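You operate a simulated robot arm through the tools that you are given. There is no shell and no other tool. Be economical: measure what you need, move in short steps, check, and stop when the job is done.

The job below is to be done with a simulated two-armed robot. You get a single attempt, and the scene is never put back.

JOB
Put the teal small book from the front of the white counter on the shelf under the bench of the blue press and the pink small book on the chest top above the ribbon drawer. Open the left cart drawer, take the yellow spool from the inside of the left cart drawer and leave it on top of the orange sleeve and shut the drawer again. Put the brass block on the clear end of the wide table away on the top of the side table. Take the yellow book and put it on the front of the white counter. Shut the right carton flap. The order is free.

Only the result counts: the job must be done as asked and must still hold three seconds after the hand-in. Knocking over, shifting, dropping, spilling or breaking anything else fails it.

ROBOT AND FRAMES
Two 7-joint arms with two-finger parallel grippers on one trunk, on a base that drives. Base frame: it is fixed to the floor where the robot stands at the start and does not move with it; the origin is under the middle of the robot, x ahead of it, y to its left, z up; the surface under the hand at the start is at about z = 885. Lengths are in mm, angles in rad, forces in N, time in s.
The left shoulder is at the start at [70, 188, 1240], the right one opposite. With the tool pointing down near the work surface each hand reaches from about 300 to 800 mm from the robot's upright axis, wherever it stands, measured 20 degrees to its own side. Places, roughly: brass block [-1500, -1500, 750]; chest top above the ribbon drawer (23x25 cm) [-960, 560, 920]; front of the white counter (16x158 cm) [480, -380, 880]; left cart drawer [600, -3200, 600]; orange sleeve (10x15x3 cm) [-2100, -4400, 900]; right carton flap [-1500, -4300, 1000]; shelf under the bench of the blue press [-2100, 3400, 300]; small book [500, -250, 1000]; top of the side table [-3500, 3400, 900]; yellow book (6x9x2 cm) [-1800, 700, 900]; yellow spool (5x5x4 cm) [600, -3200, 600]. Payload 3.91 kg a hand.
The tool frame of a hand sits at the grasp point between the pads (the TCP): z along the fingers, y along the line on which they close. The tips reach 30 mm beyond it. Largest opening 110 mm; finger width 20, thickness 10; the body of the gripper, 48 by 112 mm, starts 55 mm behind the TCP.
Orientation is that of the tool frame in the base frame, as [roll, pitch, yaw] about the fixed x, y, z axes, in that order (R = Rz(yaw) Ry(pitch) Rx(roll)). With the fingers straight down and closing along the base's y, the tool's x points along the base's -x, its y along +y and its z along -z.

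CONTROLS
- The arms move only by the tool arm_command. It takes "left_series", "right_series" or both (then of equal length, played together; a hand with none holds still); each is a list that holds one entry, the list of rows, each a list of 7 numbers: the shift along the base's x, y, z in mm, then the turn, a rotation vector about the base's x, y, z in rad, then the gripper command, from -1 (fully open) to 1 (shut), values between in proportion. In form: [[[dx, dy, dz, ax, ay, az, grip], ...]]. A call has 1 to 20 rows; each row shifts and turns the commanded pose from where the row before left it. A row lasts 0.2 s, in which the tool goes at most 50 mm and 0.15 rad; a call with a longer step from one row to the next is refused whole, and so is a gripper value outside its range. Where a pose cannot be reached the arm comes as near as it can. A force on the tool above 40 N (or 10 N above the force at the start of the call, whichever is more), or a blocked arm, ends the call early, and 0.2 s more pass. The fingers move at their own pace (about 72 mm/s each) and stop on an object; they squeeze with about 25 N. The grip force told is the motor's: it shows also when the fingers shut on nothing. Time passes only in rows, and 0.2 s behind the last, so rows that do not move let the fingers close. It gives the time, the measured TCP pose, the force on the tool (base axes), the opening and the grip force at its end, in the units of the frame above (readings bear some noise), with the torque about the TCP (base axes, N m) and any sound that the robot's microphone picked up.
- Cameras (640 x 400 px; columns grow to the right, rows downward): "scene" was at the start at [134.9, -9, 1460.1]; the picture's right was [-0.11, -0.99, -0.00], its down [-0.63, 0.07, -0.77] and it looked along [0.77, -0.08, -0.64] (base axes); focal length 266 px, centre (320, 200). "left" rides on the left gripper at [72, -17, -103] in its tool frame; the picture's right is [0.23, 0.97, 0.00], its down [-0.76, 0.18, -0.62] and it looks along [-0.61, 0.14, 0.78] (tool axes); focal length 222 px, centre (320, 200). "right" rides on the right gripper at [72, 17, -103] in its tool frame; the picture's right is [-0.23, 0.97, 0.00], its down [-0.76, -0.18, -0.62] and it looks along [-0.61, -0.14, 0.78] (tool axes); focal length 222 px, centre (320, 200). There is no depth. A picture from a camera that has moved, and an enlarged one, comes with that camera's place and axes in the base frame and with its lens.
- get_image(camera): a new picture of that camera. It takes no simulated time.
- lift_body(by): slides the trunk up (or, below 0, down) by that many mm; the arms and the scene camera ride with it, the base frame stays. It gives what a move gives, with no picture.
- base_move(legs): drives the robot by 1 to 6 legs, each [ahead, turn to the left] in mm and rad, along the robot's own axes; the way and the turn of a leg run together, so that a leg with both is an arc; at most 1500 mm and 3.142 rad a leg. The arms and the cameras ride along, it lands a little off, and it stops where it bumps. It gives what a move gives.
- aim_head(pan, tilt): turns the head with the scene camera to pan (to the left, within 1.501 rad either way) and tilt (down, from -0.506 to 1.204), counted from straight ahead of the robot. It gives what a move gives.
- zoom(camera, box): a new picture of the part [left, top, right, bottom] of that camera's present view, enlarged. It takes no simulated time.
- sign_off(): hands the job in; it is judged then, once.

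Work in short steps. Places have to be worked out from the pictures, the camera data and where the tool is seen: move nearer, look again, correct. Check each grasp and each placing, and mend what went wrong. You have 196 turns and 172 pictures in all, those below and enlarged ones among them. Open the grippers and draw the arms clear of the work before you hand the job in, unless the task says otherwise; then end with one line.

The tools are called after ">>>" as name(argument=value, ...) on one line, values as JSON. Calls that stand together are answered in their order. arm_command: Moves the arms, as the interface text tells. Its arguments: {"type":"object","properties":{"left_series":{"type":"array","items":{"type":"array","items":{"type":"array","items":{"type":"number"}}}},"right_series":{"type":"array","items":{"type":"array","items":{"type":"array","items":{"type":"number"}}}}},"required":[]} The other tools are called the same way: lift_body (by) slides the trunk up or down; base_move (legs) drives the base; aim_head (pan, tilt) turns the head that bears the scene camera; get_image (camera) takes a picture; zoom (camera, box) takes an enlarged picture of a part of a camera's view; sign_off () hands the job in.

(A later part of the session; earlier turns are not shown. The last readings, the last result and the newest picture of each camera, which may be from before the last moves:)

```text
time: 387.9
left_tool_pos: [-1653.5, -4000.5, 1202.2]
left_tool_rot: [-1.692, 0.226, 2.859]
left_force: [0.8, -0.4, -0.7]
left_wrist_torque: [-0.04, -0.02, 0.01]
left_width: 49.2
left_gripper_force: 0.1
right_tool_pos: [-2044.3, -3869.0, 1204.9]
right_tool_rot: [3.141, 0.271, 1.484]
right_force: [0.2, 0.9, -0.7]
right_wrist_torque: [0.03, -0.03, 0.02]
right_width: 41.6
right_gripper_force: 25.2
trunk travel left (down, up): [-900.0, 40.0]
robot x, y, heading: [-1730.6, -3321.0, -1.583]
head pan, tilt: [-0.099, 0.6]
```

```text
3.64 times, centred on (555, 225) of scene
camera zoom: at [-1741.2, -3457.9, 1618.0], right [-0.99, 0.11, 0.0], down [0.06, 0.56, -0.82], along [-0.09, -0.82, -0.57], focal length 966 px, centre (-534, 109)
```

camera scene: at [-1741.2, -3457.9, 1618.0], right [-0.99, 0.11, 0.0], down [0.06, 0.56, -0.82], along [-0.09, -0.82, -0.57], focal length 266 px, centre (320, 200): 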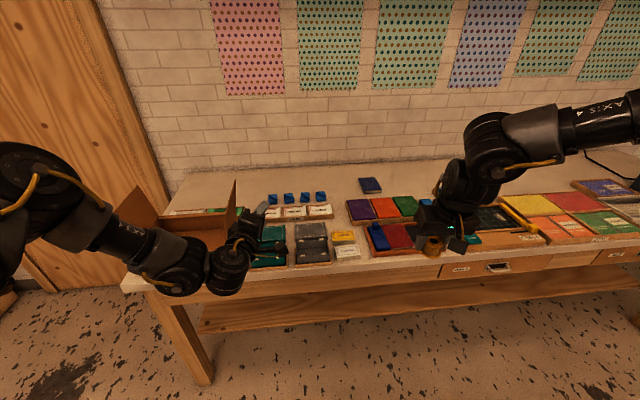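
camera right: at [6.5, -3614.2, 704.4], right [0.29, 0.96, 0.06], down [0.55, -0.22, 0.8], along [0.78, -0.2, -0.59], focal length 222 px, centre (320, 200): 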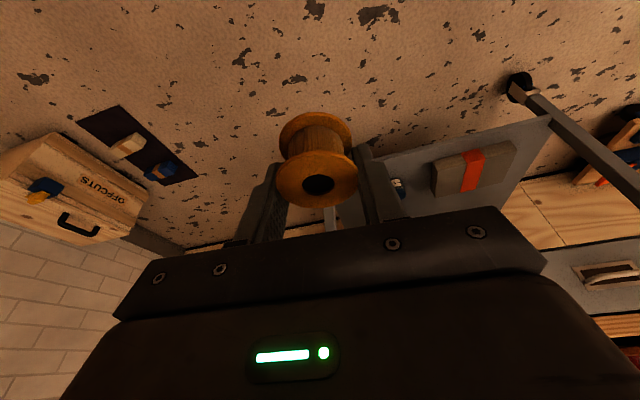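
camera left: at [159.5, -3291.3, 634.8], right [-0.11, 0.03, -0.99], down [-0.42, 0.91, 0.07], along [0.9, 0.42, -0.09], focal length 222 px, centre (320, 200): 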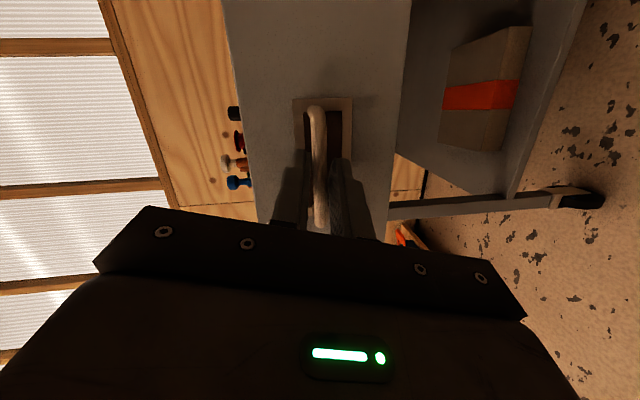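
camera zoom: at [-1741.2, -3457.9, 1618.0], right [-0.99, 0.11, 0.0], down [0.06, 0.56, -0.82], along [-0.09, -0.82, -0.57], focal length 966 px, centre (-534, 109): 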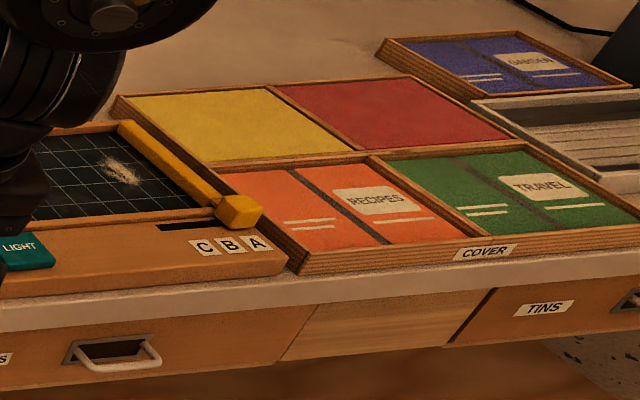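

The orange sleeve is the middle one (purple/orange/green row), centre ≈[-2133,-4372], top ≈915. Drive closer with a slight right turn.

>>> base_move(legs=[[360, 0], [0, -0.12]])

>>> get_image(camera="right")

>>> get_image(camera="scene")

```text
time: 390.9
left_tool_pos: [-1735.6, -4366.0, 1201.3]
left_tool_rot: [-1.691, 0.22, 2.741]
left_force: [0.4, -0.5, -0.7]
left_wrist_torque: [-0.03, 0.02, -0.02]
left_width: 49.5
left_gripper_force: 0.0
right_tool_pos: [-2109.0, -4191.8, 1205.5]
right_tool_rot: [-3.139, 0.271, 1.37]
right_force: [0.5, -1.9, -0.2]
right_wrist_torque: [-0.01, 0.01, 0.0]
right_width: 41.9
right_gripper_force: 25.2
trunk travel left (down, up): [-900.0, 40.0]
robot x, y, heading: [-1732.9, -3684.6, -1.706]
head pan, tilt: [-0.099, 0.6]
```

```text
69 pictures are left
camera right: at [-2071.8, -4100.3, 1285.5], right [0.91, -0.41, 0.06], down [-0.29, -0.52, 0.81], along [-0.3, -0.75, -0.59], focal length 222 px, centre (320, 200)
```

right: 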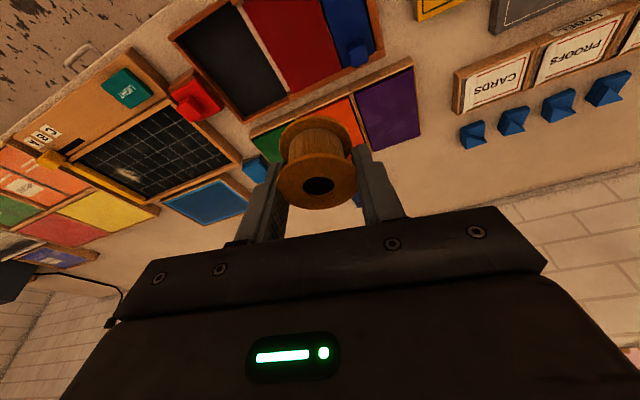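

```text
68 pictures are left
camera scene: at [-1757.3, -3817.7, 1618.2], right [-0.97, 0.23, 0.0], down [0.13, 0.55, -0.83], along [-0.19, -0.8, -0.56], focal length 266 px, centre (320, 200)
```

scene: 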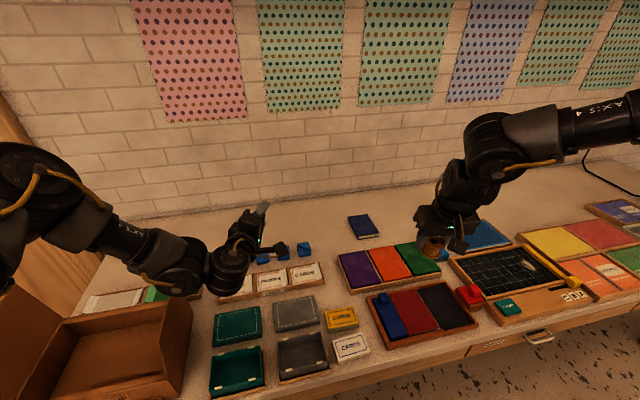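

Sleeve top centre ≈[-2131,-4368,925]. Move the right hand over it with the arm (left hand must stay high), descending partway.

>>> arm_command(right_series=[[[-4, -35, -10, 0, 0, 0, 1], [-4, -35, -20, 0, 0, 0, 1], [-5, -35, -25, 0, 0, 0, 1], [-5, -35, -25, 0, 0, 0, 1], [-4, -35, -25, 0, 0, 0, 1], [0, 0, -35, 0, 0, 0, 1], [0, 0, 0, 0, 0, 0, 1]]])

>>> get_image(camera="right")

>>> get_image(camera="scene")

```text
time: 392.4
left_tool_pos: [-1739.8, -4366.9, 1200.3]
left_tool_rot: [-1.692, 0.224, 2.739]
left_force: [0.8, 0.7, 0.9]
left_wrist_torque: [-0.02, -0.02, 0.0]
left_width: 49.7
left_gripper_force: 0.1
right_tool_pos: [-2179.0, -4260.1, 1122.4]
right_tool_rot: [-3.141, 0.272, 1.367]
right_force: [-0.8, -0.3, 0.3]
right_wrist_torque: [-0.04, 0.0, 0.0]
right_width: 41.8
right_gripper_force: 25.0
right hand out of reach, approached as far as the arm can: row 2, 3, 4, 5, 6
trunk travel left (down, up): [-900.0, 40.0]
robot x, y, heading: [-1739.3, -3685.4, -1.705]
head pan, tilt: [-0.099, 0.6]
```

```text
67 pictures are left
camera right: at [-2143.3, -4169.7, 1201.3], right [0.91, -0.41, 0.06], down [-0.29, -0.52, 0.8], along [-0.3, -0.75, -0.59], focal length 222 px, centre (320, 200)
```

right: 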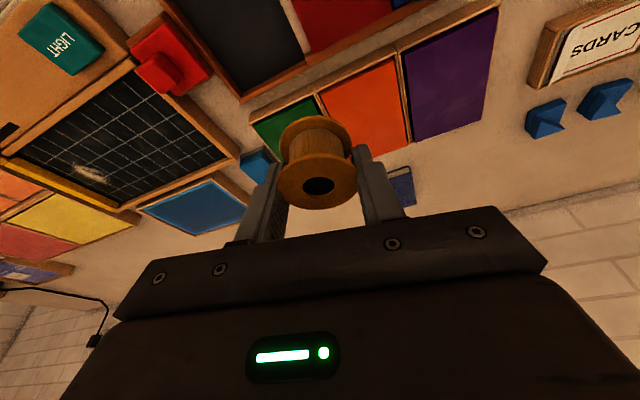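

```text
66 pictures are left
camera scene: at [-1763.4, -3817.6, 1618.1], right [-0.97, 0.23, 0.0], down [0.13, 0.55, -0.82], along [-0.19, -0.8, -0.57], focal length 266 px, centre (320, 200)
```

scene: 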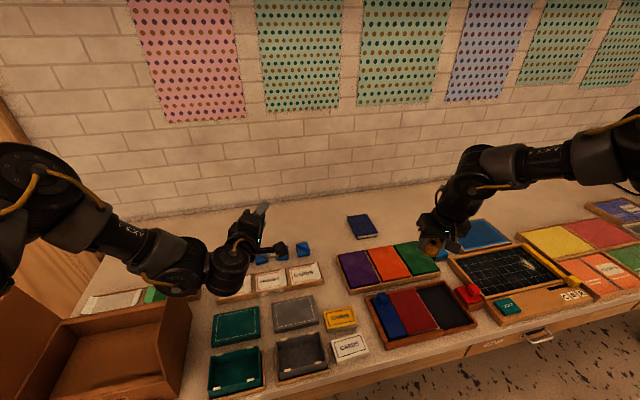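

The hand drifts outward; the spool is round, so I'll free the yaw by turning the tool +0.4 about z while moving to the target.

>>> arm_command(right_series=[[[0, 0, 0, 0, 0, 0.1, 1], [0, 0, 0, 0, 0, 0.1, 1], [5, -10, 0, 0, 0, 0.1, 1], [8, -20, -10, 0, 0, 0.1, 1], [10, -25, -20, 0, 0, 0, 1], [12, -25, -20, 0, 0, 0, 1], [13, -25, -20, 0, 0, 0, 1], [0, 0, 0, 0, 0, 0, 1]]])

>>> get_image(camera="right")

```text
time: 394.2
left_tool_pos: [-1740.2, -4366.8, 1200.5]
left_tool_rot: [-1.693, 0.223, 2.741]
left_force: [0.7, 0.1, -0.6]
left_wrist_torque: [-0.02, -0.01, 0.01]
left_width: 49.8
left_gripper_force: 0.0
right_tool_pos: [-2171.9, -4271.3, 1122.8]
right_tool_rot: [3.14, 0.269, 1.767]
right_force: [-0.1, 0.0, -0.1]
right_wrist_torque: [0.0, 0.01, 0.0]
right_width: 42.0
right_gripper_force: 25.0
right hand out of reach, approached as far as the arm can: row 4, 5, 6, 7
trunk travel left (down, up): [-900.0, 40.0]
robot x, y, heading: [-1735.7, -3680.6, -1.706]
head pan, tilt: [-0.099, 0.6]
```

```text
65 pictures are left
camera right: at [-2174.5, -4173.4, 1202.4], right [1.0, -0.02, 0.06], down [-0.06, -0.59, 0.8], along [0.02, -0.81, -0.59], focal length 222 px, centre (320, 200)
```

right: 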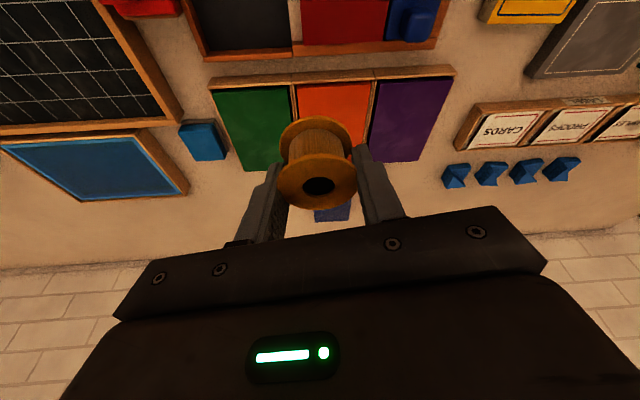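

Test whether going straight down here is reachable (reach may grow at lower height).

>>> arm_command(right_series=[[[0, 0, -30, 0, 0, 0, 1], [0, 0, -30, 0, 0, 0, 1], [0, 0, -30, 0, 0, 0, 1], [10, -30, 0, 0, 0, 0, 1], [10, -30, 0, 0, 0, 0, 1], [0, 0, 0, 0, 0, 0, 1]]])

```text
time: 395.6
left_tool_pos: [-1739.6, -4365.9, 1202.2]
left_tool_rot: [-1.693, 0.225, 2.741]
left_force: [-0.1, 0.4, 0.2]
left_wrist_torque: [-0.02, 0.01, 0.02]
left_width: 49.3
left_gripper_force: 0.1
right_tool_pos: [-2177.1, -4257.4, 1102.0]
right_tool_rot: [3.14, 0.269, 1.767]
right_force: [0.3, 0.3, 0.3]
right_wrist_torque: [0.02, 0.01, -0.03]
right_width: 41.9
right_gripper_force: 25.1
right hand out of reach, approached as far as the arm can: row 1, 2, 3, 4, 5
trunk travel left (down, up): [-900.0, 40.0]
robot x, y, heading: [-1735.0, -3682.8, -1.705]
head pan, tilt: [-0.099, 0.6]
```

Still limited. Experiment: larger yaw (+0.8 more) and see whether forward reach improves.

>>> arm_command(right_series=[[[0, 0, 0, 0, 0, 0.14, 1], [0, 0, 0, 0, 0, 0.14, 1], [0, 0, 0, 0, 0, 0.14, 1], [0, 0, 0, 0, 0, 0.14, 1], [0, 0, 0, 0, 0, 0.14, 1], [5, -25, 0, 0, 0, 0.1, 1], [5, -25, 0, 0, 0, 0, 1], [5, -25, 0, 0, 0, 0, 1], [5, -25, 0, 0, 0, 0, 1], [0, 0, 0, 0, 0, 0, 1]]])

```text
time: 397.9
left_tool_pos: [-1740.9, -4366.0, 1200.1]
left_tool_rot: [-1.693, 0.223, 2.741]
left_force: [-0.6, 0.7, -0.6]
left_wrist_torque: [0.02, 0.0, 0.02]
left_width: 49.6
left_gripper_force: 0.0
right_tool_pos: [-2171.4, -4267.8, 1137.4]
right_tool_rot: [-3.141, 0.273, 2.567]
right_force: [0.6, 0.6, -0.3]
right_wrist_torque: [0.0, 0.03, 0.02]
right_width: 42.2
right_gripper_force: 25.0
right hand out of reach, approached as far as the arm can: row 5, 6, 7, 8, 9
trunk travel left (down, up): [-900.0, 40.0]
robot x, y, heading: [-1733.4, -3680.6, -1.705]
head pan, tilt: [-0.099, 0.6]
```

It's a genuine reach limit (~730 mm radius). Reposition the base closer and more to the west, with the target ~29° to the right.

>>> base_move(legs=[[-150, 0], [0, -0.536], [250, 0], [0, 0.78]])

>>> get_image(camera="right")

>>> get_image(camera="scene")

```text
time: 404.2
left_tool_pos: [-1712.3, -4395.8, 1200.1]
left_tool_rot: [-1.693, 0.224, 2.983]
left_force: [-0.3, 0.5, -0.5]
left_wrist_torque: [0.03, 0.01, 0.01]
left_width: 49.4
left_gripper_force: 0.1
right_tool_pos: [-2154.3, -4403.8, 1138.1]
right_tool_rot: [3.141, 0.274, 2.809]
right_force: [-0.1, -0.6, -0.4]
right_wrist_torque: [-0.03, 0.02, 0.01]
right_width: 42.0
right_gripper_force: 25.6
trunk travel left (down, up): [-900.0, 40.0]
robot x, y, heading: [-1871.2, -3731.0, -1.461]
head pan, tilt: [-0.099, 0.6]
```

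```text
64 pictures are left
camera right: at [-2241.0, -4357.3, 1217.4], right [0.52, 0.85, 0.06], down [0.48, -0.35, 0.81], along [0.7, -0.39, -0.59], focal length 222 px, centre (320, 200)
```

right: 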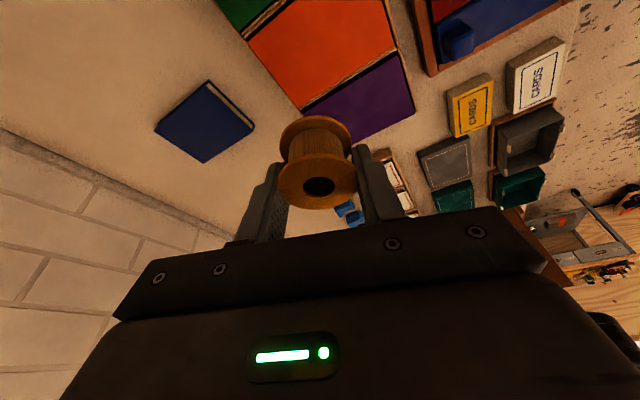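

```text
63 pictures are left
camera scene: at [-1866.1, -3868.5, 1618.1], right [-1.0, -0.01, 0.0], down [0.0, 0.57, -0.82], along [0.01, -0.82, -0.57], focal length 266 px, centre (320, 200)
```

scene: 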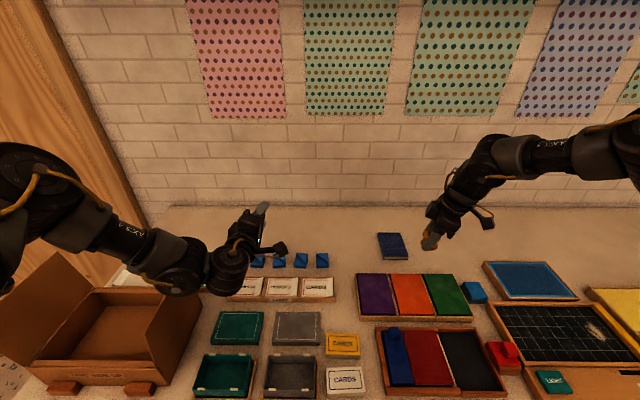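

Now within reach: move to [-2138,-4374] and descend partway with the arm; also raise the left hand for later clearance.

>>> arm_command(right_series=[[[8, 15, 0, 0, 0, 0, 1], [8, 15, -10, 0, 0, 0, 1], [0, 0, -30, 0, 0, 0, 1], [0, 0, -30, 0, 0, 0, 1], [0, 0, -30, 0, 0, 0, 1], [0, 0, 0, 0, 0, 0, 1]]], left_series=[[[0, 0, 25, 0, 0, 0, 0.1], [0, 10, 25, 0, 0, 0, 0.1], [0, 20, 25, 0, 0, 0, 0.1], [0, 20, 25, 0, 0, 0, 0.1], [0, 20, 25, 0, 0, 0, 0.1], [0, 0, 0, 0, 0, 0, 0.1]]])

>>> get_image(camera="right")

```text
time: 405.6
left_tool_pos: [-1708.3, -4326.6, 1326.4]
left_tool_rot: [-1.695, 0.221, 2.985]
left_force: [0.2, -1.7, -0.4]
left_wrist_torque: [0.06, 0.01, -0.01]
left_width: 49.6
left_gripper_force: 0.1
right_tool_pos: [-2152.6, -4349.0, 1069.2]
right_tool_rot: [-3.142, 0.271, 2.81]
right_force: [0.5, 0.3, 0.2]
right_wrist_torque: [0.01, 0.03, -0.03]
right_width: 41.8
right_gripper_force: 24.9
right hand out of reach, approached as far as the arm can: row 3, 4, 5
trunk travel left (down, up): [-900.0, 40.0]
robot x, y, heading: [-1869.3, -3728.4, -1.458]
head pan, tilt: [-0.099, 0.6]
```

```text
62 pictures are left
camera right: at [-2239.4, -4300.6, 1148.4], right [0.52, 0.85, 0.06], down [0.48, -0.35, 0.8], along [0.7, -0.39, -0.59], focal length 222 px, centre (320, 200)
```

right: 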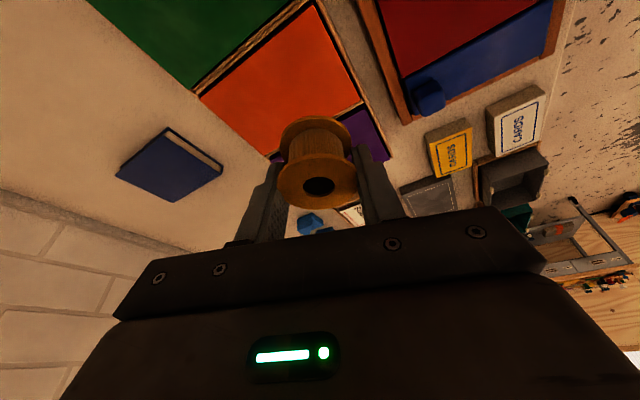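

Now over the sleeve; nudge the base 18 mm ahead for centring, then lower by the trunk 90.

>>> base_move(legs=[[18, 0]])

>>> lift_body(by=-85)

>>> get_image(camera="right")

>>> get_image(camera="scene")

```text
time: 406.4
left_tool_pos: [-1709.4, -4336.7, 1329.8]
left_tool_rot: [-1.69, 0.225, 2.985]
left_force: [0.7, 0.0, -0.7]
left_wrist_torque: [0.02, 0.03, 0.0]
left_width: 49.3
left_gripper_force: 0.0
right_tool_pos: [-2152.5, -4360.0, 1071.9]
right_tool_rot: [-3.136, 0.274, 2.809]
right_force: [0.6, 0.7, 0.3]
right_wrist_torque: [-0.01, 0.01, -0.04]
right_width: 41.6
right_gripper_force: 25.3
trunk travel left (down, up): [-900.0, 40.0]
robot x, y, heading: [-1870.2, -3746.3, -1.459]
head pan, tilt: [-0.099, 0.6]
```

```text
time: 407.6
left_tool_pos: [-1709.2, -4341.7, 1242.0]
left_tool_rot: [-1.692, 0.223, 2.985]
left_force: [0.0, 0.1, -0.3]
left_wrist_torque: [-0.02, -0.01, 0.02]
left_width: 49.8
left_gripper_force: 0.0
right_tool_pos: [-2151.5, -4362.5, 984.8]
right_tool_rot: [-3.139, 0.274, 2.811]
right_force: [0.4, 0.6, 0.7]
right_wrist_torque: [-0.03, -0.04, -0.01]
right_width: 42.0
right_gripper_force: 25.0
trunk travel left (down, up): [-815.0, 125.0]
robot x, y, heading: [-1866.1, -3747.8, -1.464]
head pan, tilt: [-0.099, 0.6]
```

```text
61 pictures are left
camera right: at [-2238.2, -4316.3, 1064.6], right [0.52, 0.85, 0.06], down [0.48, -0.35, 0.81], along [0.7, -0.39, -0.59], focal length 222 px, centre (320, 200)
```

right: 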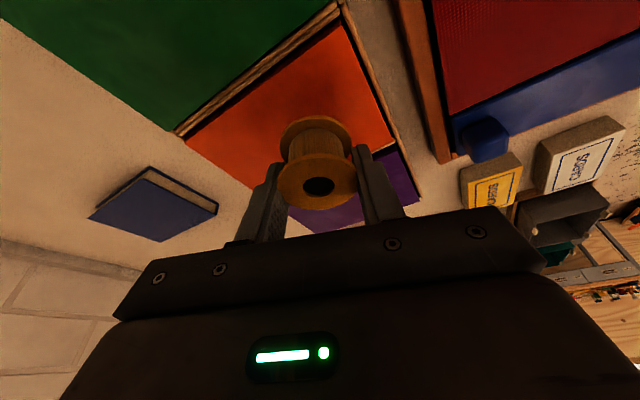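

```text
60 pictures are left
camera scene: at [-1863.4, -3884.7, 1533.2], right [-1.0, -0.01, 0.0], down [-0.01, 0.56, -0.83], along [0.01, -0.83, -0.56], focal length 266 px, centre (320, 200)
```

scene: 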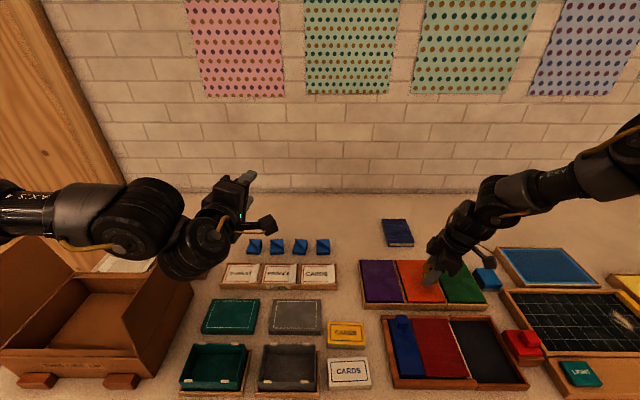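

Spool is centred over the orange sleeve. Lower in small steps until contact.

>>> lift_body(by=-14)

>>> lift_body(by=-8)

>>> zoom(camera="scene", box=[360, 220, 500, 320])

```text
time: 408.2
left_tool_pos: [-1708.1, -4342.4, 1228.1]
left_tool_rot: [-1.694, 0.223, 2.984]
left_force: [-0.5, 0.0, 0.4]
left_wrist_torque: [0.01, -0.01, 0.0]
left_width: 49.6
left_gripper_force: 0.0
right_tool_pos: [-2152.9, -4363.5, 970.8]
right_tool_rot: [-3.14, 0.272, 2.811]
right_force: [-0.3, 0.7, -0.5]
right_wrist_torque: [-0.01, 0.01, 0.0]
right_width: 42.3
right_gripper_force: 25.4
trunk travel left (down, up): [-801.0, 139.0]
robot x, y, heading: [-1870.7, -3746.6, -1.462]
head pan, tilt: [-0.099, 0.6]
```

```text
time: 408.8
left_tool_pos: [-1708.9, -4342.3, 1219.1]
left_tool_rot: [-1.693, 0.223, 2.983]
left_force: [0.1, -0.2, 0.2]
left_wrist_torque: [0.0, -0.03, 0.0]
left_width: 49.5
left_gripper_force: 0.0
right_tool_pos: [-2151.7, -4363.9, 962.0]
right_tool_rot: [-3.14, 0.273, 2.811]
right_force: [-0.5, 1.1, 0.3]
right_wrist_torque: [0.04, -0.02, 0.03]
right_width: 42.0
right_gripper_force: 25.2
trunk travel left (down, up): [-793.0, 147.0]
robot x, y, heading: [-1867.6, -3748.2, -1.461]
head pan, tilt: [-0.099, 0.6]
```

```text
4.00 times, centred on (430, 270) of scene
camera zoom: at [-1863.3, -3886.1, 1511.0], right [-1.0, -0.01, 0.0], down [-0.01, 0.57, -0.82], along [0.01, -0.82, -0.57], focal length 1063 px, centre (-120, -80)
```

zoom: 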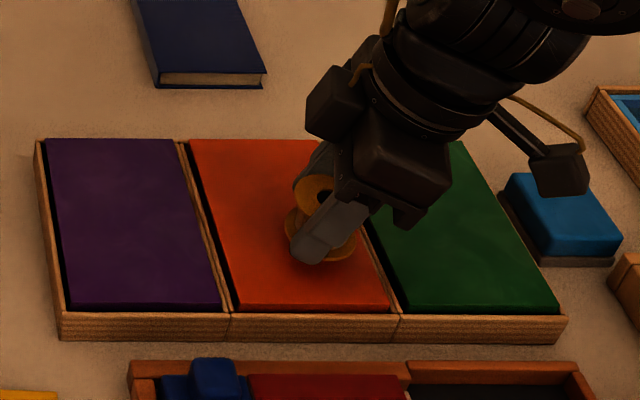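

Almost touching; shift 15 mm toward +x via a tiny base turn to centre, then lower to contact.

>>> base_move(legs=[[0, 0.024]])

>>> lift_body(by=-6)

>>> lift_body(by=-5)

>>> zoom(camera="scene", box=[360, 220, 500, 320])

```text
time: 409.5
left_tool_pos: [-1696.1, -4337.9, 1220.6]
left_tool_rot: [-1.692, 0.225, 3.007]
left_force: [0.2, 0.3, 0.0]
left_wrist_torque: [0.01, -0.02, 0.04]
left_width: 49.4
left_gripper_force: 0.0
right_tool_pos: [-2138.7, -4369.4, 962.9]
right_tool_rot: [-3.141, 0.27, 2.832]
right_force: [0.3, -0.4, 0.0]
right_wrist_torque: [0.0, -0.02, -0.02]
right_width: 42.0
right_gripper_force: 24.9
trunk travel left (down, up): [-793.0, 147.0]
robot x, y, heading: [-1870.2, -3747.7, -1.439]
head pan, tilt: [-0.099, 0.6]
```

```text
time: 410.1
left_tool_pos: [-1694.2, -4339.3, 1213.8]
left_tool_rot: [-1.692, 0.223, 3.007]
left_force: [-0.7, -0.3, 0.3]
left_wrist_torque: [-0.01, 0.0, 0.03]
left_width: 49.8
left_gripper_force: 0.0
right_tool_pos: [-2137.3, -4370.0, 956.7]
right_tool_rot: [-3.141, 0.272, 2.833]
right_force: [0.7, 0.7, -0.8]
right_wrist_torque: [0.01, -0.02, 0.07]
right_width: 42.1
right_gripper_force: 25.3
trunk travel left (down, up): [-787.0, 153.0]
robot x, y, heading: [-1869.5, -3749.0, -1.441]
head pan, tilt: [-0.099, 0.6]
```

```text
time: 410.6
left_tool_pos: [-1694.4, -4337.7, 1208.5]
left_tool_rot: [-1.694, 0.223, 3.008]
left_force: [-0.2, 0.1, 0.1]
left_wrist_torque: [-0.01, -0.01, -0.01]
left_width: 49.5
left_gripper_force: 0.0
right_tool_pos: [-2137.6, -4370.2, 951.8]
right_tool_rot: [3.141, 0.272, 2.833]
right_force: [0.0, 0.7, 0.0]
right_wrist_torque: [0.01, 0.0, -0.01]
right_width: 42.0
right_gripper_force: 25.4
trunk travel left (down, up): [-782.0, 158.0]
robot x, y, heading: [-1868.5, -3746.8, -1.436]
head pan, tilt: [-0.099, 0.6]
```

```text
4.00 times, centred on (430, 270) of scene
camera zoom: at [-1860.2, -3886.1, 1500.0], right [-1.0, -0.03, 0.0], down [-0.02, 0.57, -0.82], along [0.03, -0.82, -0.57], focal length 1063 px, centre (-120, -80)
```

zoom: 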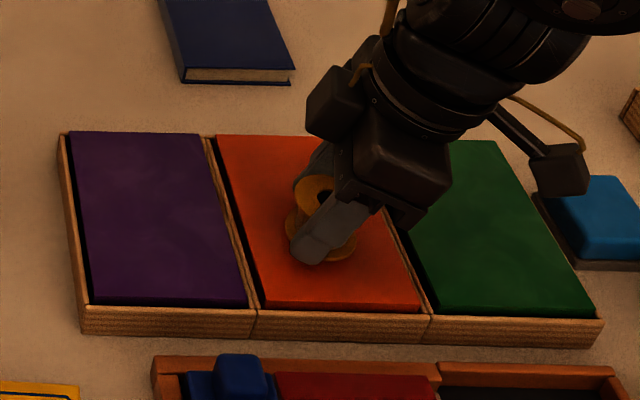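

Centred, no contact yet. Keep lowering a few mm at a time.

>>> lift_body(by=-5)

>>> lift_body(by=-5)

>>> lift_body(by=-4)

>>> zoom(camera="scene", box=[380, 240, 480, 310])

```text
time: 411.2
left_tool_pos: [-1694.1, -4338.9, 1204.1]
left_tool_rot: [-1.693, 0.224, 3.007]
left_force: [0.1, -1.1, -0.4]
left_wrist_torque: [0.01, -0.01, 0.01]
left_width: 49.4
left_gripper_force: 0.0
right_tool_pos: [-2136.8, -4370.2, 946.7]
right_tool_rot: [-3.14, 0.273, 2.833]
right_force: [0.3, 0.3, 0.9]
right_wrist_torque: [0.0, -0.02, 0.0]
right_width: 41.7
right_gripper_force: 25.3
trunk travel left (down, up): [-777.0, 163.0]
robot x, y, heading: [-1869.0, -3748.6, -1.432]
head pan, tilt: [-0.099, 0.6]
```

```text
time: 411.7
left_tool_pos: [-1693.4, -4335.9, 1200.2]
left_tool_rot: [-1.689, 0.224, 3.007]
left_force: [-0.3, -0.1, 0.4]
left_wrist_torque: [-0.01, 0.03, -0.01]
left_width: 49.6
left_gripper_force: 0.1
right_tool_pos: [-2137.9, -4370.3, 946.8]
right_tool_rot: [-3.131, 0.277, 2.835]
right_force: [-6.3, -3.5, 33.2]
right_wrist_torque: [0.24, 0.0, 0.02]
right_width: 42.2
right_gripper_force: 24.8
trunk travel left (down, up): [-772.0, 168.0]
robot x, y, heading: [-1868.9, -3750.8, -1.438]
head pan, tilt: [-0.099, 0.6]
```

```text
time: 412.0
left_tool_pos: [-1693.4, -4337.2, 1198.7]
left_tool_rot: [-1.691, 0.223, 3.006]
left_force: [0.0, 0.1, -0.5]
left_wrist_torque: [0.0, -0.02, 0.04]
left_width: 49.4
left_gripper_force: 0.2
right_tool_pos: [-2136.7, -4370.9, 947.8]
right_tool_rot: [-3.131, 0.28, 2.835]
right_force: [-2.2, 6.4, 19.6]
right_wrist_torque: [0.6, -0.02, 0.06]
right_width: 41.8
right_gripper_force: 24.8
trunk travel left (down, up): [-772.0, 168.0]
robot x, y, heading: [-1869.0, -3748.4, -1.439]
head pan, tilt: [-0.099, 0.6]
stopped: the force on the tool passed its limit at 48 N (the readings are from after the stop); the commanded pose is now the measured one
```

```text
5.71 times, centred on (430, 275) of scene
camera zoom: at [-1859.5, -3882.7, 1489.6], right [-1.0, -0.03, 0.0], down [-0.02, 0.56, -0.83], along [0.03, -0.83, -0.56], focal length 1519 px, centre (-309, -229)
```

zoom: 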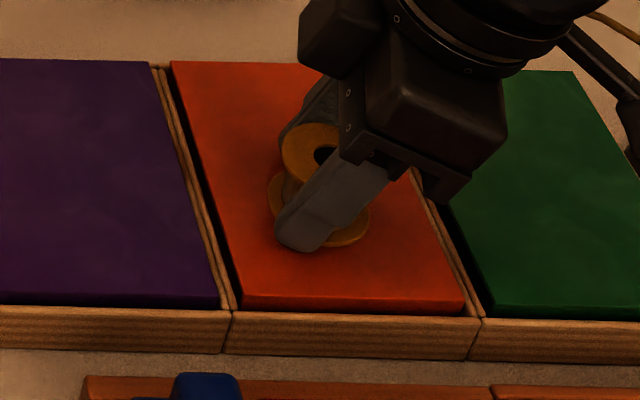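

Contact with the sleeve. Open gently, then raise.

>>> arm_command(right_series=[[[0, 0, 1, 0, 0, 0, 0.8], [0, 0, 0, 0, 0, 0, 0.4], [0, 0, 0, 0, 0, 0, 0.0], [0, 0, 0, 0, 0, 0, -0.3], [0, 0, 0, 0, 0, 0, -0.3]]])

>>> lift_body(by=80)

>>> get_image(camera="right")

>>> get_image(camera="scene")

```text
time: 413.2
left_tool_pos: [-1693.8, -4337.5, 1199.3]
left_tool_rot: [-1.692, 0.221, 3.007]
left_force: [-0.2, 0.5, -0.8]
left_wrist_torque: [0.03, -0.02, 0.01]
left_width: 49.8
left_gripper_force: 0.2
right_tool_pos: [-2135.4, -4372.9, 947.2]
right_tool_rot: [-3.13, 0.278, 2.834]
right_force: [-0.7, -7.6, 20.5]
right_wrist_torque: [0.54, -0.19, -0.08]
right_width: 68.4
right_gripper_force: 0.1
trunk travel left (down, up): [-772.0, 168.0]
robot x, y, heading: [-1868.9, -3747.0, -1.433]
head pan, tilt: [-0.099, 0.6]
```

```text
time: 414.4
left_tool_pos: [-1695.3, -4339.3, 1277.6]
left_tool_rot: [-1.694, 0.222, 3.007]
left_force: [0.1, -0.7, 0.2]
left_wrist_torque: [-0.04, 0.0, 0.02]
left_width: 49.5
left_gripper_force: 0.0
right_tool_pos: [-2138.2, -4373.1, 1025.6]
right_tool_rot: [-3.133, 0.278, 2.83]
right_force: [-0.7, 0.8, -0.1]
right_wrist_torque: [-0.01, -0.02, -0.01]
right_width: 71.4
right_gripper_force: 0.0
trunk travel left (down, up): [-852.0, 88.0]
robot x, y, heading: [-1864.8, -3747.7, -1.441]
head pan, tilt: [-0.099, 0.6]
```

```text
56 pictures are left
camera right: at [-2224.5, -4327.1, 1103.6], right [0.51, 0.86, 0.05], down [0.48, -0.34, 0.81], along [0.71, -0.38, -0.59], focal length 222 px, centre (320, 200)
```

right: 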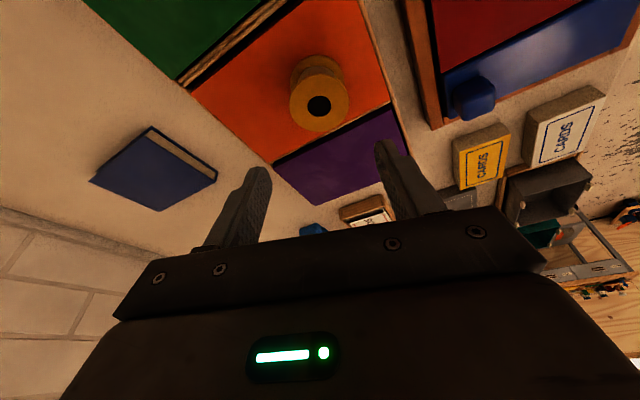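

```text
55 pictures are left
camera scene: at [-1859.9, -3885.6, 1569.5], right [-1.0, -0.03, 0.0], down [-0.02, 0.56, -0.82], along [0.03, -0.82, -0.57], focal length 266 px, centre (320, 200)
```

scene: 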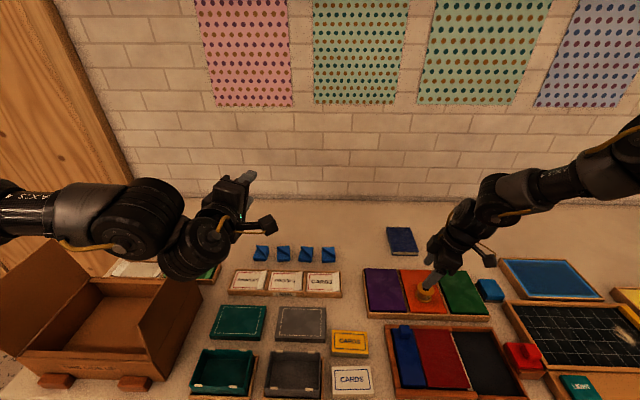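

Spool stands on the orange sleeve. Now look at the carton and its flaps.

>>> zoom(camera="scene", box=[0, 210, 240, 400])

```text
2.11 times, centred on (120, 305) of scene
camera zoom: at [-1859.9, -3885.6, 1569.5], right [-1.0, -0.03, 0.0], down [-0.02, 0.56, -0.82], along [0.03, -0.82, -0.57], focal length 560 px, centre (741, -21)
```

zoom: 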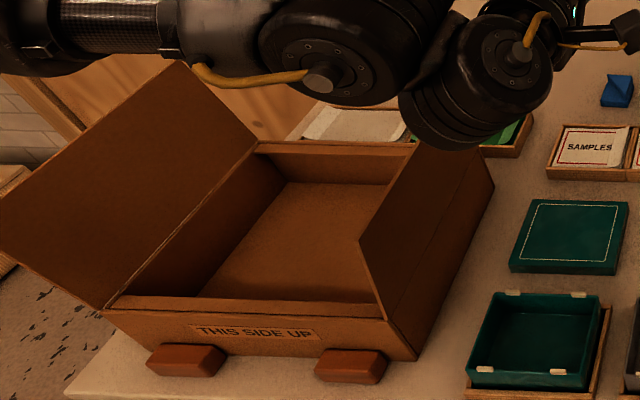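

Right flap: hinge at ≈[-1493, y -4145…-4358, z 967], free edge up at [-1523, 1111]. I'll push it with the closed right hand from the -x side. First raise, close the gripper, and drive around (staying clear).

>>> lift_body(by=85)

>>> base_move(legs=[[-400, 0], [0, 1.441], [345, 0], [0, -1.189]])

>>> arm_command(right_series=[[[0, 0, 0, 0, 0, 0, 0.3], [0, 0, 0, 0, 0, 0, 1], [0, 0, 0, 0, 0, 0, 1]]])

>>> aim_head(pan=-0.1, tilt=0.6)

>>> get_image(camera="scene")

```text
time: 415.6
left_tool_pos: [-1694.2, -4338.3, 1363.7]
left_tool_rot: [-1.695, 0.222, 3.008]
left_force: [1.0, -0.3, 0.0]
left_wrist_torque: [0.01, 0.02, -0.01]
left_width: 49.4
left_gripper_force: 0.0
right_tool_pos: [-2137.2, -4373.1, 1109.8]
right_tool_rot: [-3.132, 0.275, 2.833]
right_force: [0.2, 0.2, 0.0]
right_wrist_torque: [-0.02, 0.02, 0.02]
right_width: 71.7
right_gripper_force: 0.0
trunk travel left (down, up): [-937.0, 3.0]
robot x, y, heading: [-1871.7, -3745.7, -1.438]
head pan, tilt: [-0.099, 0.6]
```

```text
time: 426.5
left_tool_pos: [-1245.7, -3872.1, 1362.1]
left_tool_rot: [-1.694, 0.221, -3.007]
left_force: [0.6, -0.3, 0.8]
left_wrist_torque: [-0.01, -0.03, 0.0]
left_width: 49.5
left_gripper_force: 0.1
right_tool_pos: [-1663.7, -4021.8, 1109.0]
right_tool_rot: [-3.132, 0.275, 3.104]
right_force: [0.3, -0.4, 0.0]
right_wrist_torque: [0.0, -0.04, 0.01]
right_width: 71.5
right_gripper_force: 0.1
trunk travel left (down, up): [-937.0, 3.0]
robot x, y, heading: [-1573.0, -3350.7, -1.169]
head pan, tilt: [-0.099, 0.6]
```

```text
time: 427.3
left_tool_pos: [-1247.6, -3871.8, 1363.3]
left_tool_rot: [-1.693, 0.223, -3.007]
left_force: [-0.8, 0.9, 0.0]
left_wrist_torque: [0.01, 0.04, -0.02]
left_width: 49.5
left_gripper_force: 0.0
right_tool_pos: [-1664.2, -4021.4, 1110.6]
right_tool_rot: [-3.131, 0.276, 3.104]
right_force: [0.0, 0.2, -0.4]
right_wrist_torque: [0.03, -0.02, -0.01]
right_width: 0.0
right_gripper_force: 25.0
trunk travel left (down, up): [-937.0, 3.0]
robot x, y, heading: [-1571.9, -3348.4, -1.168]
head pan, tilt: [-0.099, 0.6]
```

```text
time: 427.9
left_tool_pos: [-1246.8, -3871.6, 1362.2]
left_tool_rot: [-1.692, 0.224, -3.009]
left_force: [0.4, 1.4, 0.8]
left_wrist_torque: [0.02, -0.03, -0.01]
left_width: 49.6
left_gripper_force: 0.1
right_tool_pos: [-1664.1, -4021.6, 1110.5]
right_tool_rot: [-3.131, 0.277, 3.103]
right_force: [0.7, -0.2, -0.3]
right_wrist_torque: [-0.01, -0.02, 0.0]
right_width: 0.2
right_gripper_force: 24.9
trunk travel left (down, up): [-937.0, 3.0]
robot x, y, heading: [-1574.3, -3347.3, -1.17]
head pan, tilt: [-0.099, 0.6]
```

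```text
53 pictures are left
camera scene: at [-1526.7, -3478.9, 1654.5], right [-0.95, -0.3, 0.0], down [-0.17, 0.54, -0.82], along [0.25, -0.79, -0.57], focal length 266 px, centre (320, 200)
```

scene: 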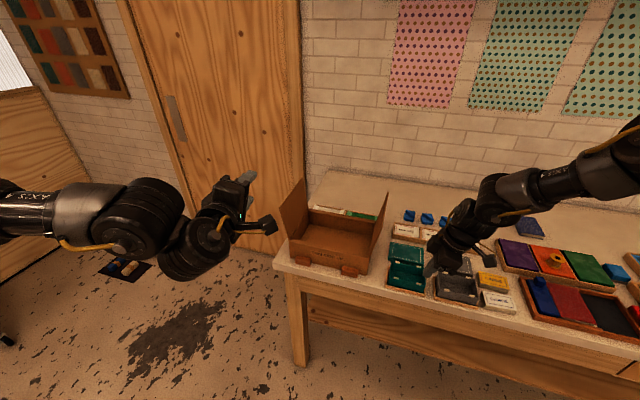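

Zoom on the carton from here to refine the flap geometry.

>>> zoom(camera="scene", box=[260, 165, 420, 290])

```text
3.20 times, centred on (340, 228) of scene
camera zoom: at [-1526.7, -3478.9, 1654.5], right [-0.95, -0.3, 0.0], down [-0.17, 0.54, -0.82], along [0.25, -0.79, -0.57], focal length 850 px, centre (256, 112)
```

zoom: 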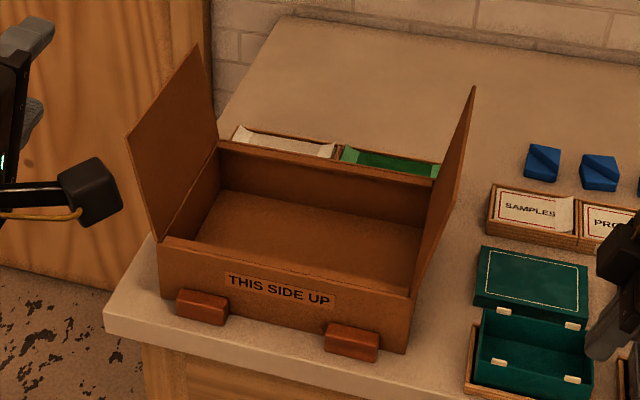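

Flap confirmed (slightly outward of vertical, free edge x≈-1510, z≈1110). Drive forward 240 to put the hand beside its outer face, and lower 25.

>>> base_move(legs=[[240, 0]])

>>> lift_body(by=-25)

>>> get_image(camera="scene")

>>> get_image(camera="right")

```text
time: 429.6
left_tool_pos: [-1153.9, -4090.5, 1364.6]
left_tool_rot: [-1.69, 0.223, -3.006]
left_force: [0.1, 0.7, 0.5]
left_wrist_torque: [-0.04, 0.03, 0.01]
left_width: 49.7
left_gripper_force: 0.1
right_tool_pos: [-1569.5, -4241.0, 1111.2]
right_tool_rot: [-3.131, 0.274, 3.105]
right_force: [1.1, 0.2, 0.6]
right_wrist_torque: [-0.06, 0.01, -0.02]
right_width: 0.1
right_gripper_force: 24.9
trunk travel left (down, up): [-937.0, 3.0]
robot x, y, heading: [-1476.1, -3570.2, -1.168]
head pan, tilt: [-0.099, 0.6]
```

```text
time: 430.4
left_tool_pos: [-1151.3, -4092.2, 1337.8]
left_tool_rot: [-1.692, 0.223, -3.005]
left_force: [0.5, -0.1, 0.8]
left_wrist_torque: [0.01, 0.01, 0.02]
left_width: 49.4
left_gripper_force: 0.1
right_tool_pos: [-1569.6, -4242.3, 1083.7]
right_tool_rot: [-3.133, 0.276, 3.105]
right_force: [-0.2, 0.8, 0.4]
right_wrist_torque: [0.0, -0.01, 0.01]
right_width: 0.0
right_gripper_force: 24.8
trunk travel left (down, up): [-912.0, 28.0]
robot x, y, heading: [-1474.8, -3569.5, -1.169]
head pan, tilt: [-0.099, 0.6]
```

```text
51 pictures are left
camera scene: at [-1432.1, -3700.3, 1629.4], right [-0.95, -0.3, 0.0], down [-0.17, 0.54, -0.82], along [0.25, -0.79, -0.57], focal length 266 px, centre (320, 200)
```

scene: 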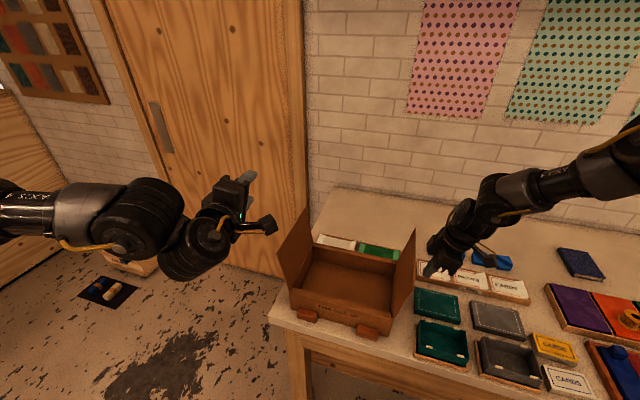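

```text
50 pictures are left
camera right: at [-1665.8, -4223.2, 1163.6], right [0.26, 0.96, 0.05], down [0.56, -0.19, 0.81], along [0.79, -0.18, -0.59], focal length 222 px, centre (320, 200)
```

right: 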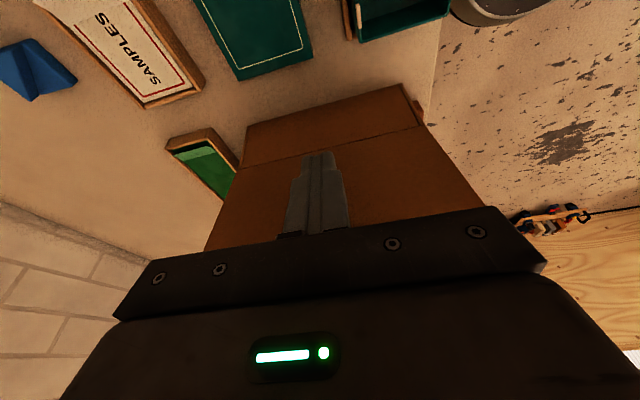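

The closed hand faces the flap's outer face. Sweep it in by turning the base left 0.12.

>>> base_move(legs=[[0, 0.12]])

>>> get_image(camera="scene")

```text
time: 431.3
left_tool_pos: [-1097.4, -4053.2, 1339.6]
left_tool_rot: [-1.694, 0.226, -2.887]
left_force: [0.1, 0.0, 0.6]
left_wrist_torque: [0.02, -0.01, 0.03]
left_width: 49.5
left_gripper_force: 0.1
right_tool_pos: [-1491.3, -4250.8, 1083.2]
right_tool_rot: [-3.133, 0.28, -3.061]
right_force: [-0.1, -0.2, -0.8]
right_wrist_torque: [-0.04, 0.0, 0.0]
right_width: 0.0
right_gripper_force: 25.1
trunk travel left (down, up): [-912.0, 28.0]
robot x, y, heading: [-1481.2, -3568.4, -1.047]
head pan, tilt: [-0.099, 0.6]
```

```text
49 pictures are left
camera scene: at [-1422.4, -3695.7, 1629.5], right [-0.91, -0.41, 0.0], down [-0.23, 0.52, -0.82], along [0.34, -0.75, -0.56], focal length 266 px, centre (320, 200)
```

scene: 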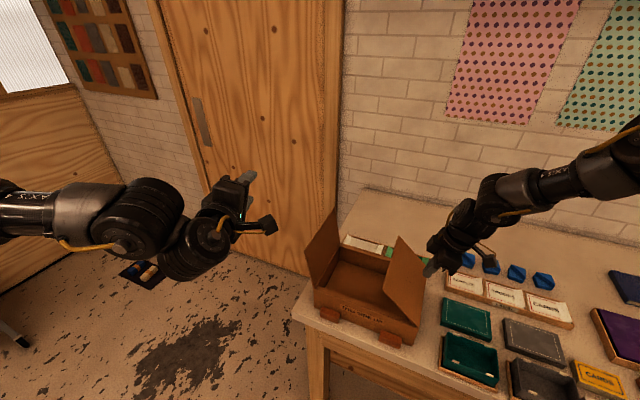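

The flap is now tipping inward. Continue turning 0.12.

>>> base_move(legs=[[0, 0.11]])

>>> get_image(camera="scene")

```text
time: 432.3
left_tool_pos: [-1045.6, -4006.7, 1338.3]
left_tool_rot: [-1.692, 0.226, -2.779]
left_force: [0.9, -0.1, -0.4]
left_wrist_torque: [0.02, 0.0, 0.02]
left_width: 49.5
left_gripper_force: 0.0
right_tool_pos: [-1418.3, -4247.2, 1083.8]
right_tool_rot: [-3.133, 0.278, -2.952]
right_force: [0.1, 0.0, -0.5]
right_wrist_torque: [0.0, 0.0, 0.0]
right_width: 0.0
right_gripper_force: 24.9
trunk travel left (down, up): [-912.0, 28.0]
robot x, y, heading: [-1479.2, -3567.2, -0.942]
head pan, tilt: [-0.099, 0.6]
```

```text
48 pictures are left
camera scene: at [-1407.4, -3688.2, 1629.5], right [-0.86, -0.51, 0.0], down [-0.28, 0.49, -0.82], along [0.42, -0.71, -0.57], focal length 266 px, centre (320, 200)
```

scene: 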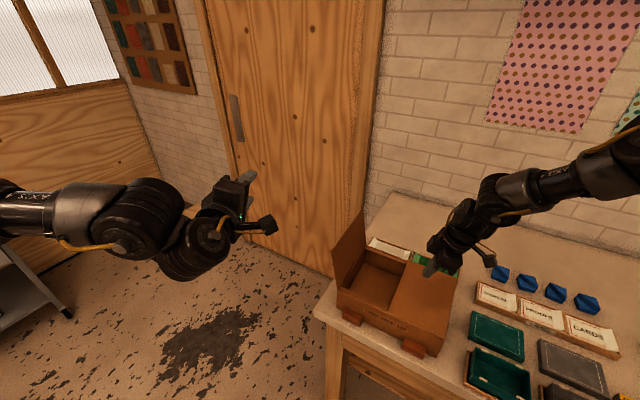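

Flap is around 40°. Press it down by lowering the trunk.

>>> lift_body(by=-60)

>>> lift_body(by=-18)

>>> get_image(camera="scene")

```text
time: 433.3
left_tool_pos: [-1041.9, -4004.1, 1278.8]
left_tool_rot: [-1.69, 0.223, -2.78]
left_force: [0.1, 1.5, 0.2]
left_wrist_torque: [-0.01, -0.01, -0.01]
left_width: 49.4
left_gripper_force: 0.0
right_tool_pos: [-1415.7, -4247.2, 1025.7]
right_tool_rot: [-3.134, 0.275, -2.951]
right_force: [-0.7, -0.5, 0.0]
right_wrist_torque: [0.01, 0.0, 0.0]
right_width: 0.0
right_gripper_force: 24.4
trunk travel left (down, up): [-852.0, 88.0]
robot x, y, heading: [-1477.6, -3566.8, -0.94]
head pan, tilt: [-0.099, 0.6]
```

```text
time: 433.9
left_tool_pos: [-1043.9, -4004.2, 1260.1]
left_tool_rot: [-1.691, 0.224, -2.78]
left_force: [-0.6, -0.5, -0.1]
left_wrist_torque: [0.0, 0.02, -0.01]
left_width: 49.8
left_gripper_force: 0.0
right_tool_pos: [-1415.6, -4246.8, 1007.1]
right_tool_rot: [-3.133, 0.275, -2.953]
right_force: [0.0, 1.5, 2.1]
right_wrist_torque: [0.04, -0.03, 0.0]
right_width: 0.0
right_gripper_force: 24.8
trunk travel left (down, up): [-834.0, 106.0]
robot x, y, heading: [-1477.9, -3571.0, -0.939]
head pan, tilt: [-0.099, 0.6]
```

```text
47 pictures are left
camera scene: at [-1404.5, -3685.3, 1551.5], right [-0.86, -0.51, 0.0], down [-0.29, 0.49, -0.83], along [0.42, -0.71, -0.56], focal length 266 px, centre (320, 200)
```

scene: 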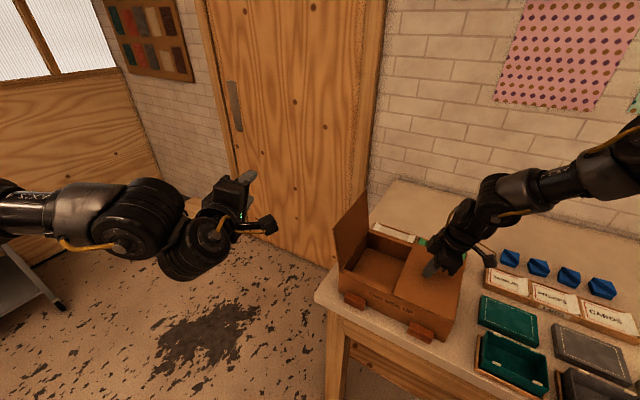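

Nearly flat. Press a few mm more until firm contact.

>>> lift_body(by=-6)

>>> lift_body(by=-5)

>>> zoom(camera="scene", box=[310, 180, 490, 360])

```text
time: 434.5
left_tool_pos: [-1045.1, -4002.0, 1257.9]
left_tool_rot: [-1.689, 0.223, -2.777]
left_force: [-0.4, -0.2, 0.0]
left_wrist_torque: [0.01, -0.03, 0.0]
left_width: 49.8
left_gripper_force: 0.1
right_tool_pos: [-1415.1, -4246.6, 1006.3]
right_tool_rot: [-3.124, 0.279, -2.953]
right_force: [-5.7, -5.0, 34.9]
right_wrist_torque: [-0.19, 0.24, 0.0]
right_width: 0.1
right_gripper_force: 24.6
trunk travel left (down, up): [-828.0, 112.0]
robot x, y, heading: [-1478.4, -3570.9, -0.941]
head pan, tilt: [-0.099, 0.6]
```

```text
time: 434.8
left_tool_pos: [-1044.3, -4001.6, 1255.3]
left_tool_rot: [-1.687, 0.223, -2.778]
left_force: [-0.1, 1.3, -0.3]
left_wrist_torque: [0.0, -0.03, 0.01]
left_width: 49.2
left_gripper_force: 0.1
right_tool_pos: [-1414.8, -4246.0, 1007.0]
right_tool_rot: [-3.123, 0.281, -2.952]
right_force: [-7.5, 8.2, 23.5]
right_wrist_torque: [0.21, 0.25, -0.03]
right_width: 0.0
right_gripper_force: 24.8
trunk travel left (down, up): [-826.0, 114.0]
robot x, y, heading: [-1477.0, -3570.3, -0.941]
head pan, tilt: [-0.099, 0.6]
stopped: the force on the tool passed its limit at 51 N (the readings are from after the stop); the commanded pose is now the measured one
```

```text
2.22 times, centred on (400, 270) of scene
camera zoom: at [-1406.0, -3681.4, 1544.7], right [-0.86, -0.51, 0.0], down [-0.28, 0.49, -0.83], along [0.42, -0.71, -0.56], focal length 591 px, centre (142, 44)
```

zoom: 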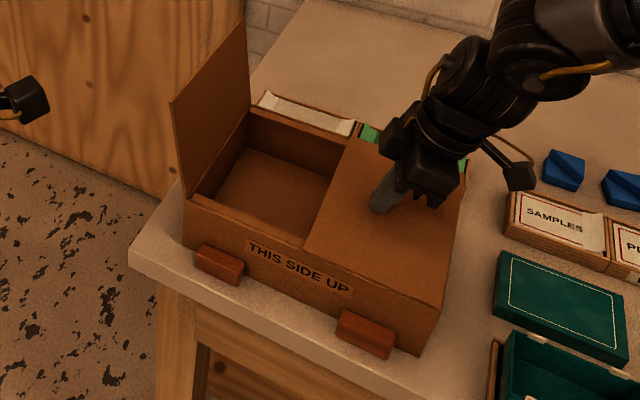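

Flap is flat and firmly shut. Raise straight up and check it stays.

>>> lift_body(by=110)

>>> zoom(camera="scene", box=[310, 180, 490, 360])

```text
time: 436.2
left_tool_pos: [-1042.9, -4005.9, 1364.1]
left_tool_rot: [-1.693, 0.225, -2.779]
left_force: [1.1, -0.2, -0.5]
left_wrist_torque: [0.01, -0.03, 0.0]
left_width: 49.6
left_gripper_force: 0.0
right_tool_pos: [-1413.6, -4248.1, 1112.1]
right_tool_rot: [-3.126, 0.281, -2.952]
right_force: [-0.3, -0.5, 0.6]
right_wrist_torque: [-0.04, -0.06, 0.01]
right_width: 0.0
right_gripper_force: 25.1
trunk travel left (down, up): [-936.0, 4.0]
robot x, y, heading: [-1478.8, -3571.9, -0.942]
head pan, tilt: [-0.099, 0.6]
```

```text
2.22 times, centred on (400, 270) of scene
camera zoom: at [-1404.1, -3685.8, 1654.4], right [-0.86, -0.51, 0.0], down [-0.29, 0.49, -0.83], along [0.42, -0.71, -0.56], focal length 591 px, centre (142, 44)
```

zoom: 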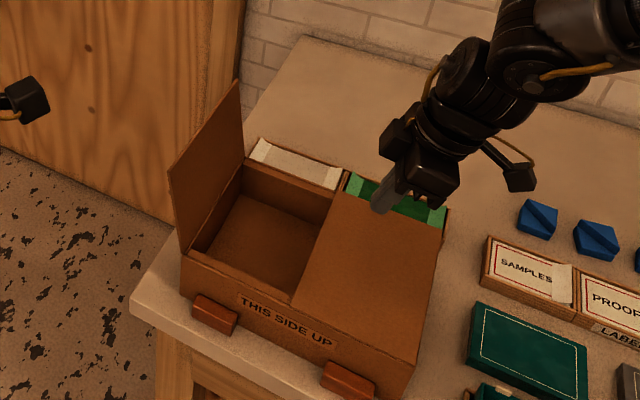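

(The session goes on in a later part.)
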